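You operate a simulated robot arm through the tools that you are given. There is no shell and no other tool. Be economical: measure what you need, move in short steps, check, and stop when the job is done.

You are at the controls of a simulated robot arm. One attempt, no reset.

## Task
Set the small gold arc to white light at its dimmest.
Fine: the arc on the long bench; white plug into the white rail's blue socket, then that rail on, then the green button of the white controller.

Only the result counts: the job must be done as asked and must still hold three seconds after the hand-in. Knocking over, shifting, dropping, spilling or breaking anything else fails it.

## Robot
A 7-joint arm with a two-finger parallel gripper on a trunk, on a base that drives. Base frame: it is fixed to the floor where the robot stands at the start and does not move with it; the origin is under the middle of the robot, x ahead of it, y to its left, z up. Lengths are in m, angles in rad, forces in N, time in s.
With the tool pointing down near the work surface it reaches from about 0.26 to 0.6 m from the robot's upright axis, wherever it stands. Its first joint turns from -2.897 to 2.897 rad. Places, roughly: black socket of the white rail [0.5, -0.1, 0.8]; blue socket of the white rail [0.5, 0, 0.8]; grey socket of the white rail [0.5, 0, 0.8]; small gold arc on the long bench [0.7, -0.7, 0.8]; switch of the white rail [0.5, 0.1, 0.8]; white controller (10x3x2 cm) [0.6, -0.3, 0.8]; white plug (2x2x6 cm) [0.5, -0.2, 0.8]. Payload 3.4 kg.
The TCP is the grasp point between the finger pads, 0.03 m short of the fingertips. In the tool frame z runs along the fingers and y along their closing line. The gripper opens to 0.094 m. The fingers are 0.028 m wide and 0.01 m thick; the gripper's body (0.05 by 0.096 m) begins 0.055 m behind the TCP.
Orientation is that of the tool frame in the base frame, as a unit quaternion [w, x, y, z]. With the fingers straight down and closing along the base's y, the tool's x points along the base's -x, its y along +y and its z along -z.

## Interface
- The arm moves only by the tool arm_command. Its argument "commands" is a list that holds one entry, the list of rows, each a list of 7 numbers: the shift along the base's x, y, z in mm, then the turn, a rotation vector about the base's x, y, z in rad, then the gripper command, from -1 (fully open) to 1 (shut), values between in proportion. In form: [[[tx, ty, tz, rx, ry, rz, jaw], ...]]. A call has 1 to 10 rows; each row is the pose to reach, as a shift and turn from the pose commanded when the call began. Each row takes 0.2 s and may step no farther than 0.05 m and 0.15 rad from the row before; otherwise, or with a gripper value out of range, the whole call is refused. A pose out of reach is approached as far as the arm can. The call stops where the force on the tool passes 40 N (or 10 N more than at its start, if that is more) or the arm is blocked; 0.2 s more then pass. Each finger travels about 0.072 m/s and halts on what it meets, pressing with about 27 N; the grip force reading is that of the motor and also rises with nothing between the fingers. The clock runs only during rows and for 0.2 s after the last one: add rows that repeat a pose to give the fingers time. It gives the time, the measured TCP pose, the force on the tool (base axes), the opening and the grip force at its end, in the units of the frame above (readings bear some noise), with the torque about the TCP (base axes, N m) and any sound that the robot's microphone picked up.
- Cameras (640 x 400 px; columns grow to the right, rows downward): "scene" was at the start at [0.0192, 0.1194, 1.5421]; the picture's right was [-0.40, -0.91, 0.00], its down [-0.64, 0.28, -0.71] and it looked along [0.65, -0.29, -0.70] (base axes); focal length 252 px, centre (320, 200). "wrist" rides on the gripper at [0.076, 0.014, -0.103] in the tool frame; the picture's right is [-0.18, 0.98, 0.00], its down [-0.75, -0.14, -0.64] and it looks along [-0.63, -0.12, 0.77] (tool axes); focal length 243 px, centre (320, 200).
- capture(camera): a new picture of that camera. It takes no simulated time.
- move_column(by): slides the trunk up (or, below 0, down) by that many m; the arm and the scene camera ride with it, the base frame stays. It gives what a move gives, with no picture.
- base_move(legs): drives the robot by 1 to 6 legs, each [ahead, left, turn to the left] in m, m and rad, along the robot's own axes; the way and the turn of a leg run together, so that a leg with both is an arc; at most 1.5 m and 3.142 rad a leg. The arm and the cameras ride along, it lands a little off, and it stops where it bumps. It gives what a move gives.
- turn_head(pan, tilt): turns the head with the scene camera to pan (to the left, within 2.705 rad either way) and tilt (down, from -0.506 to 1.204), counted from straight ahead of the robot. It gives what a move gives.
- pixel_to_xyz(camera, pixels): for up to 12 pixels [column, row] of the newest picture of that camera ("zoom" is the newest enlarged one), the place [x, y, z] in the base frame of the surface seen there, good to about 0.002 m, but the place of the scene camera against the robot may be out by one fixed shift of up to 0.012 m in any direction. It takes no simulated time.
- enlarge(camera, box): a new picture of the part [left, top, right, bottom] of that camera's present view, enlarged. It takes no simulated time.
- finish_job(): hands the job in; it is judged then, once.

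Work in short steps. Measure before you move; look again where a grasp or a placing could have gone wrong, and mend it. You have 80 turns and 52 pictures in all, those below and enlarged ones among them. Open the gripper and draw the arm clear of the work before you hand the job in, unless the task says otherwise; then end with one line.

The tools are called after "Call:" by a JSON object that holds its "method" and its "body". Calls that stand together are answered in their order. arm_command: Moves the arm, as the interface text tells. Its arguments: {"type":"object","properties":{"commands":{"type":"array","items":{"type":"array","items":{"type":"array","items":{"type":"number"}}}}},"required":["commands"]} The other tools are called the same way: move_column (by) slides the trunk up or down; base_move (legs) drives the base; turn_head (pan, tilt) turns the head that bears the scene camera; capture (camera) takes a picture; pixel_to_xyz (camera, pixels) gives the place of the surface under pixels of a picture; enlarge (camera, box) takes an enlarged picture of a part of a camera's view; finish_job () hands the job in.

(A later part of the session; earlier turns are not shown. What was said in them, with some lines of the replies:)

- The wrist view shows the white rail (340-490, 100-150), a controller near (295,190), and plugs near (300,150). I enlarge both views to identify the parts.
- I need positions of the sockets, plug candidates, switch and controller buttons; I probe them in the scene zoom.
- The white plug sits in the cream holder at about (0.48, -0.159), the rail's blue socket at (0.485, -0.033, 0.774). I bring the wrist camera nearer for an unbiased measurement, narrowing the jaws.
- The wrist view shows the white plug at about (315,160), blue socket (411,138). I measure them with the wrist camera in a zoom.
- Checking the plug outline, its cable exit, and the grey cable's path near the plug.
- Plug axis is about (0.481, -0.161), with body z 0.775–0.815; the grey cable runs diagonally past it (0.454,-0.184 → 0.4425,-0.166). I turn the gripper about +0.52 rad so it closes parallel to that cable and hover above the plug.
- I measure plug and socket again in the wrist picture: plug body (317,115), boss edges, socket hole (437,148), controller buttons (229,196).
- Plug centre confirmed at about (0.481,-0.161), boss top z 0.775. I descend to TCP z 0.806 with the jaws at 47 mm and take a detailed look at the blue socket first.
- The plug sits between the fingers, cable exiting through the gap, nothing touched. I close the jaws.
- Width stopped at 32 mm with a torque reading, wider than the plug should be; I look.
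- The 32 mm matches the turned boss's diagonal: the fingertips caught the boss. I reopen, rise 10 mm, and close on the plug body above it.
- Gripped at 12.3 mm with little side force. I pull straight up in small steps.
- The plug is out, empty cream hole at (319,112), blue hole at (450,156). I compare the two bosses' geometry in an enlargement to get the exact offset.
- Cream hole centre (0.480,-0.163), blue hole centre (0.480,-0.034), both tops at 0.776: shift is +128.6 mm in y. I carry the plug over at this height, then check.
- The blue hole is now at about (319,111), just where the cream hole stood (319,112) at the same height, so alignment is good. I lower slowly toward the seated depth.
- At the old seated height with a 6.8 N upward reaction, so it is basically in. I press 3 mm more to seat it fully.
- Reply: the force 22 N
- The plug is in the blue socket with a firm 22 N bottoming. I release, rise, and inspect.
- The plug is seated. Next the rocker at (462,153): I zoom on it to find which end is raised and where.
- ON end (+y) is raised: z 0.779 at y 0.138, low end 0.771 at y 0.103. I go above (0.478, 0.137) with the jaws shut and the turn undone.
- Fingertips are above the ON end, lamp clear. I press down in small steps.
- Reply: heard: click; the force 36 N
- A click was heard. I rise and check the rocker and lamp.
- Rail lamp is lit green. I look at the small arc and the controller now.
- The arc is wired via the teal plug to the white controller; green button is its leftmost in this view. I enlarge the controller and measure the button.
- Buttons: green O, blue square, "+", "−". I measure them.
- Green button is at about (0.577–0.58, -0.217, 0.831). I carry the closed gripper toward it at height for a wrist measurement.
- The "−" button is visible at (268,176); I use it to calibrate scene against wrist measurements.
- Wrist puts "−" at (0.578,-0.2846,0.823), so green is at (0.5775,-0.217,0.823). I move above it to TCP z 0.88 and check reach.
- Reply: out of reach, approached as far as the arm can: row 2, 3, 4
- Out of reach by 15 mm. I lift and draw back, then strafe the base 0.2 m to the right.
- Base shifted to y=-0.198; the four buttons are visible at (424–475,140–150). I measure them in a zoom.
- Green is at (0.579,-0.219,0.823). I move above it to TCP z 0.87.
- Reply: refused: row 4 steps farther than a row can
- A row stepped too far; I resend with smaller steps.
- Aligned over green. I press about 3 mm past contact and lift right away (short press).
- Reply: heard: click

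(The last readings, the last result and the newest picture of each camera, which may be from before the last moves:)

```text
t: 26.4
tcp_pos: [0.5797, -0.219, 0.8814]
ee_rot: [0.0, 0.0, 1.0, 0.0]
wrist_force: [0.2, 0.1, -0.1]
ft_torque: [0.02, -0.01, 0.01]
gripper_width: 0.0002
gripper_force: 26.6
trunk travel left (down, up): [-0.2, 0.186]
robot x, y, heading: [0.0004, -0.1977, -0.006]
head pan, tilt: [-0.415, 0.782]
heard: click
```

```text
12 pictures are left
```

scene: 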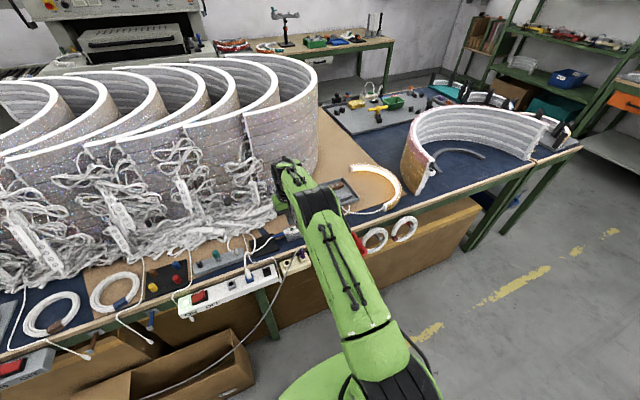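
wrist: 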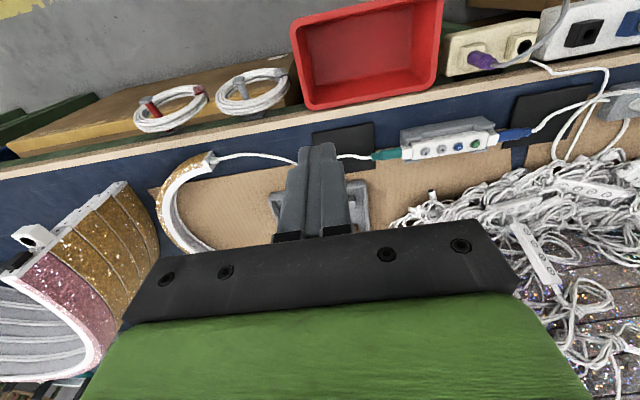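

A click; the small arc at (385,185) seems lit, warm-coloured. I enlarge it.

Call:
{"method": "enlarge", "body": {"camera": "scene", "box": [320, 145, 432, 215]}}

```text
5.71 times, centred on (376, 180) of scene
```

zoom: 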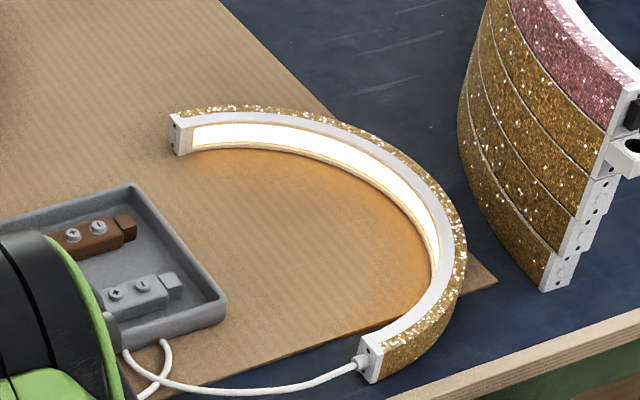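

The arc is lit bright with an amber-tinted glow, so colour and dimness likely need blue and "−". I press blue once (22 mm toward −y) and look.

Call:
{"method": "arm_command", "body": {"commands": [[[0, -22, 0, 0, 0, 0, 1], [0, -22, -22, 0, 0, 0, 1], [0, -22, -27, 0, 0, 0, 1], [0, -22, -29, 0, 0, 0, 1], [0, -22, -31, 0, 0, 0, 1], [0, -22, -20, 0, 0, 0, 1], [0, -22, 0, 0, 0, 0, 1]]]}}

Call:
{"method": "enlarge", "body": {"camera": "scene", "box": [320, 145, 432, 215]}}

```text
t: 28.0
tcp_pos: [0.5782, -0.2399, 0.8801]
ee_rot: [0.0, 0.0, 1.0, 0.0]
wrist_force: [-0.1, -0.2, -0.6]
ft_torque: [0.0, -0.01, 0.04]
gripper_width: 0.0
gripper_force: 27.0
trunk travel left (down, up): [-0.2, 0.186]
robot x, y, heading: [-0.0009, -0.2004, 0.004]
head pan, tilt: [-0.415, 0.782]
heard: click
```

```text
5.71 times, centred on (376, 180) of scene
```

zoom: 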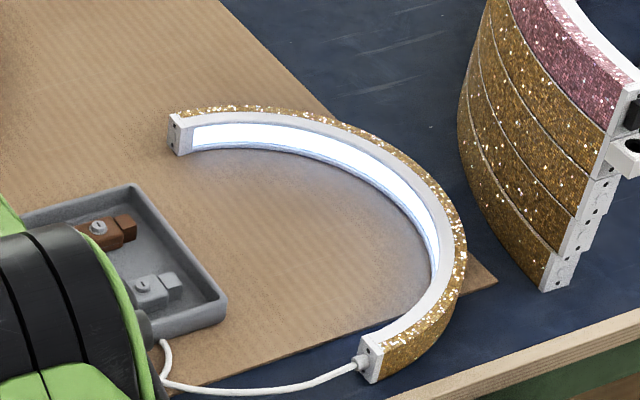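

The glow is now white/cool. I go to "−" (y −0.285) and press twice.

Call:
{"method": "arm_command", "body": {"commands": [[[0, -43.5, 0, 0, 0, 0, 1], [0, -43.5, -22, 0, 0, 0, 1], [0, -43.5, -28, 0, 0, 0, 1], [0, -43.5, -31, 0, 0, 0, 1], [0, -43.5, -20, 0, 0, 0, 1], [0, -43.5, -20, 0, 0, 0, 1], [0, -43.5, -28, 0, 0, 0, 1], [0, -43.5, -31, 0, 0, 0, 1], [0, -43.5, -20, 0, 0, 0, 1], [0, -43.5, 0, 0, 0, 0, 1]]]}}

Call:
{"method": "enlarge", "body": {"camera": "scene", "box": [320, 145, 432, 215]}}

```text
t: 30.2
tcp_pos: [0.5786, -0.2846, 0.8799]
ee_rot: [-0.001, 0.0, 1.0, 0.0]
wrist_force: [0.4, -1.1, 0.1]
ft_torque: [0.01, 0.0, 0.04]
gripper_width: 0.0003
gripper_force: 27.2
trunk travel left (down, up): [-0.2, 0.186]
robot x, y, heading: [-0.0013, -0.2001, 0.003]
head pan, tilt: [-0.415, 0.782]
heard: click, click
```

```text
5.71 times, centred on (376, 180) of scene
```

zoom: 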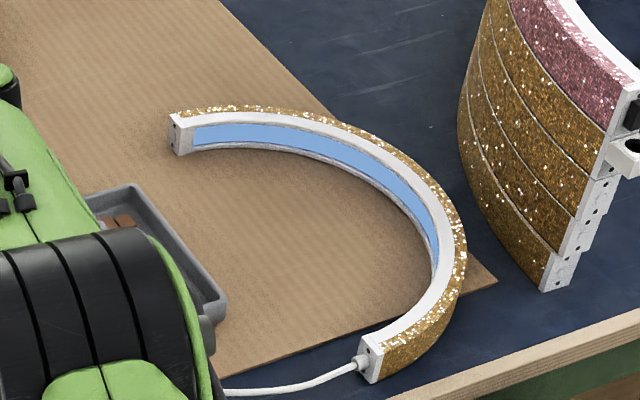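

Dimmed, the colour is revealed as light blue, so another blue press will be needed. First two more "−" presses to reach the lowest level.

Call:
{"method": "arm_command", "body": {"commands": [[[0, 0, -20, 0, 0, 0, 1], [0, 0, -28, 0, 0, 0, 1], [0, 0, -31, 0, 0, 0, 1], [0, 0, -20, 0, 0, 0, 1], [0, 0, -20, 0, 0, 0, 1], [0, 0, -28, 0, 0, 0, 1], [0, 0, -31, 0, 0, 0, 1], [0, 0, -20, 0, 0, 0, 1], [0, 0, 0, 0, 0, 0, 1]]]}}

Call:
{"method": "enlarge", "body": {"camera": "scene", "box": [320, 145, 432, 215]}}

```text
t: 32.2
tcp_pos: [0.5797, -0.2841, 0.8786]
ee_rot: [0.001, 0.0, 1.0, -0.001]
wrist_force: [0.2, 0.4, -0.3]
ft_torque: [0.01, 0.03, -0.01]
gripper_width: 0.0
gripper_force: 27.2
trunk travel left (down, up): [-0.2, 0.186]
robot x, y, heading: [0.0, -0.1973, 0.002]
head pan, tilt: [-0.415, 0.782]
heard: click, click
```

```text
5.71 times, centred on (376, 180) of scene
```

zoom: 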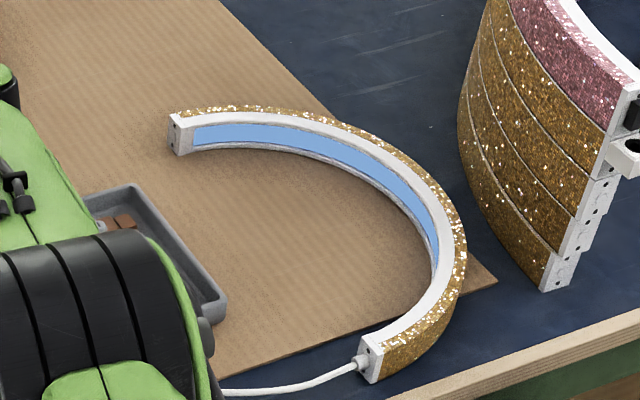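

Unchanged, so this is the dimmest level. I press blue once (43.5 mm... back to y −0.241) to change the colour.

Call:
{"method": "arm_command", "body": {"commands": [[[0, 43.5, 0, 0, 0, 0, 1], [0, 43.5, -21, 0, 0, 0, 1], [0, 43.5, -28, 0, 0, 0, 1], [0, 43.5, -31, 0, 0, 0, 1], [0, 43.5, -20, 0, 0, 0, 1], [0, 43.5, 0, 0, 0, 0, 1]]]}}

Call:
{"method": "enlarge", "body": {"camera": "scene", "box": [320, 145, 432, 215]}}

```text
t: 33.6
tcp_pos: [0.5789, -0.2399, 0.879]
ee_rot: [0.0, 0.0, 1.0, 0.0]
wrist_force: [-0.7, 1.0, -1.1]
ft_torque: [0.04, 0.0, -0.01]
gripper_width: 0.0001
gripper_force: 26.5
trunk travel left (down, up): [-0.2, 0.186]
robot x, y, heading: [-0.0008, -0.1977, 0.002]
head pan, tilt: [-0.415, 0.782]
heard: click
```

```text
5.71 times, centred on (376, 180) of scene
```

zoom: 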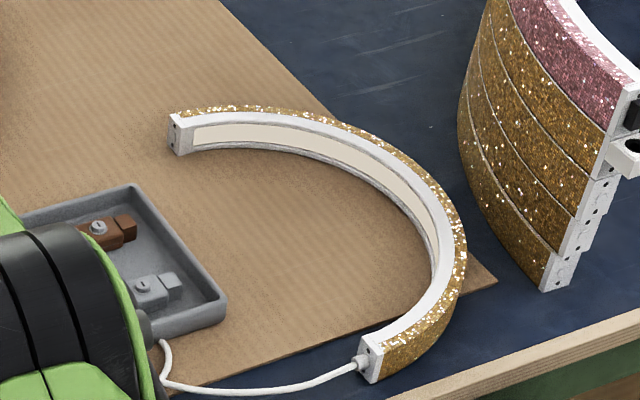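

It is now a dim off-white. To be sure no purer white exists in the cycle, I press blue once more and compare.

Call:
{"method": "arm_command", "body": {"commands": [[[0, 0, -21, 0, 0, 0, 1], [0, 0, -28, 0, 0, 0, 1], [0, 0, -31, 0, 0, 0, 1], [0, 0, -20, 0, 0, 0, 1], [0, 0, 0, 0, 0, 0, 1]]]}}

Call:
{"method": "enlarge", "body": {"camera": "scene", "box": [320, 145, 432, 215]}}

```text
t: 34.8
tcp_pos: [0.5796, -0.2393, 0.8805]
ee_rot: [0.001, 0.0, 1.0, 0.001]
wrist_force: [-0.2, -0.7, -0.9]
ft_torque: [0.02, 0.03, -0.02]
gripper_width: 0.0
gripper_force: 26.9
trunk travel left (down, up): [-0.2, 0.186]
robot x, y, heading: [0.0016, -0.2007, 0.001]
head pan, tilt: [-0.415, 0.782]
heard: click
```

```text
5.71 times, centred on (376, 180) of scene
```

zoom: 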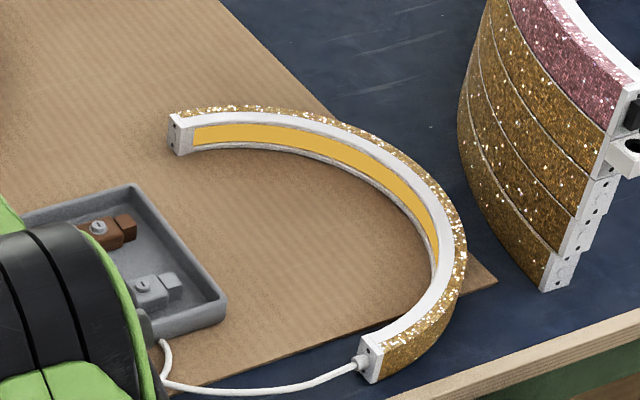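

Back to amber: the cycle is amber → blue → white. I press blue twice more to return to white.

Call:
{"method": "arm_command", "body": {"commands": [[[0, 0, -21, 0, 0, 0, 1], [0, 0, -28, 0, 0, 0, 1], [0, 0, -31, 0, 0, 0, 1], [0, 0, -20, 0, 0, 0, 1], [0, 0, -20, 0, 0, 0, 1], [0, 0, -28, 0, 0, 0, 1], [0, 0, -31, 0, 0, 0, 1], [0, 0, -20, 0, 0, 0, 1], [0, 0, 0, 0, 0, 0, 1]]]}}

Call:
{"method": "enlarge", "body": {"camera": "scene", "box": [320, 145, 432, 215]}}

```text
t: 36.8
tcp_pos: [0.5784, -0.2403, 0.8808]
ee_rot: [-0.001, 0.0, 1.0, 0.0]
wrist_force: [0.1, -1.1, 0.5]
ft_torque: [0.0, 0.02, -0.03]
gripper_width: 0.0003
gripper_force: 27.0
trunk travel left (down, up): [-0.2, 0.186]
robot x, y, heading: [-0.0004, -0.1979, -0.003]
head pan, tilt: [-0.415, 0.782]
heard: click, click
```

```text
5.71 times, centred on (376, 180) of scene
```

zoom: 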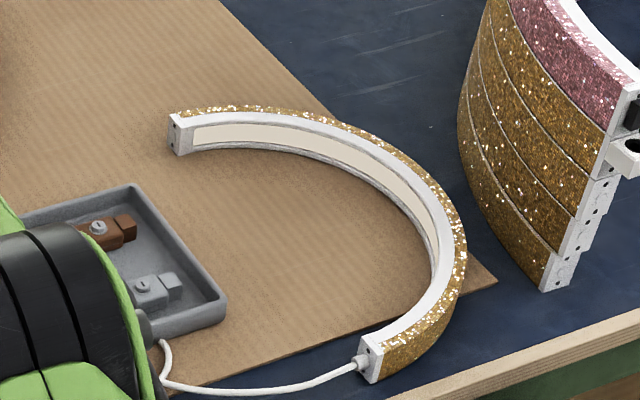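

White at the dimmest level. I raise and draw the arm back, opening the gripper, then take a final look.

Call:
{"method": "arm_command", "body": {"commands": [[[0, 0, 45, 0, 0, 0, 1], [-20, 0, 90, 0, 0, 0, 1], [-50, 0, 125, 0, 0, 0, 0.5], [-85, 0, 160, 0, 0, 0, 0], [-120, 0, 195, 0, 0, 0, -0.5], [-155, 0, 230, 0, 0, 0, -1], [-190, 0, 260, 0, 0, 0, -1], [-190, 0, 260, 0, 0, 0, -1], [-190, 0, 260, 0, 0, 0, -1]]]}}

Call:
{"method": "capture", "body": {"camera": "scene"}}

Call:
{"method": "capture", "body": {"camera": "wrist"}}

```text
t: 38.8
tcp_pos: [0.3871, -0.2392, 1.1412]
ee_rot: [0.0, 0.0, 1.0, 0.001]
wrist_force: [-0.2, 0.2, 0.4]
ft_torque: [0.01, -0.02, 0.02]
gripper_width: 0.0943
gripper_force: 0.0
trunk travel left (down, up): [-0.2, 0.186]
robot x, y, heading: [0.001, -0.2018, -0.001]
head pan, tilt: [-0.415, 0.782]
```

```text
4 pictures are left
```

scene: 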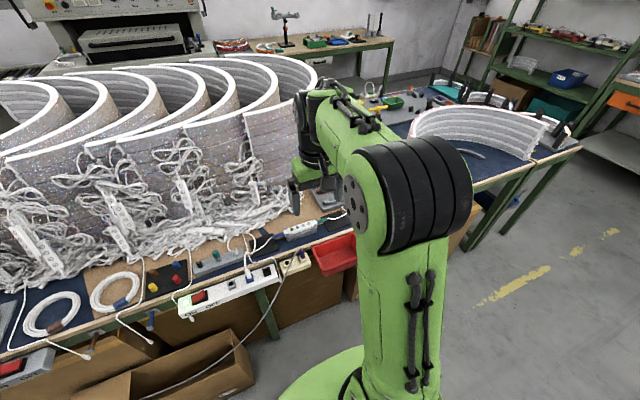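

```text
3 pictures are left
```

wrist: 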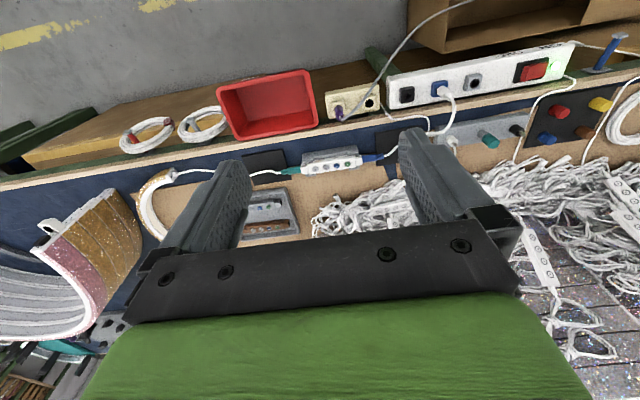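

Everything is in place: plug in the blue socket, rail lamp lit, controller undisturbed, arm clear. I hand in.

Call:
{"method": "finish_job", "body": {}}

```text
The job is handed in.
```

The small gold arc is lit white at its dimmest, with the white plug in the white rail's blue socket and that rail on; the green button gave bright amber, so I also used the blue (colour) and "−" buttons.
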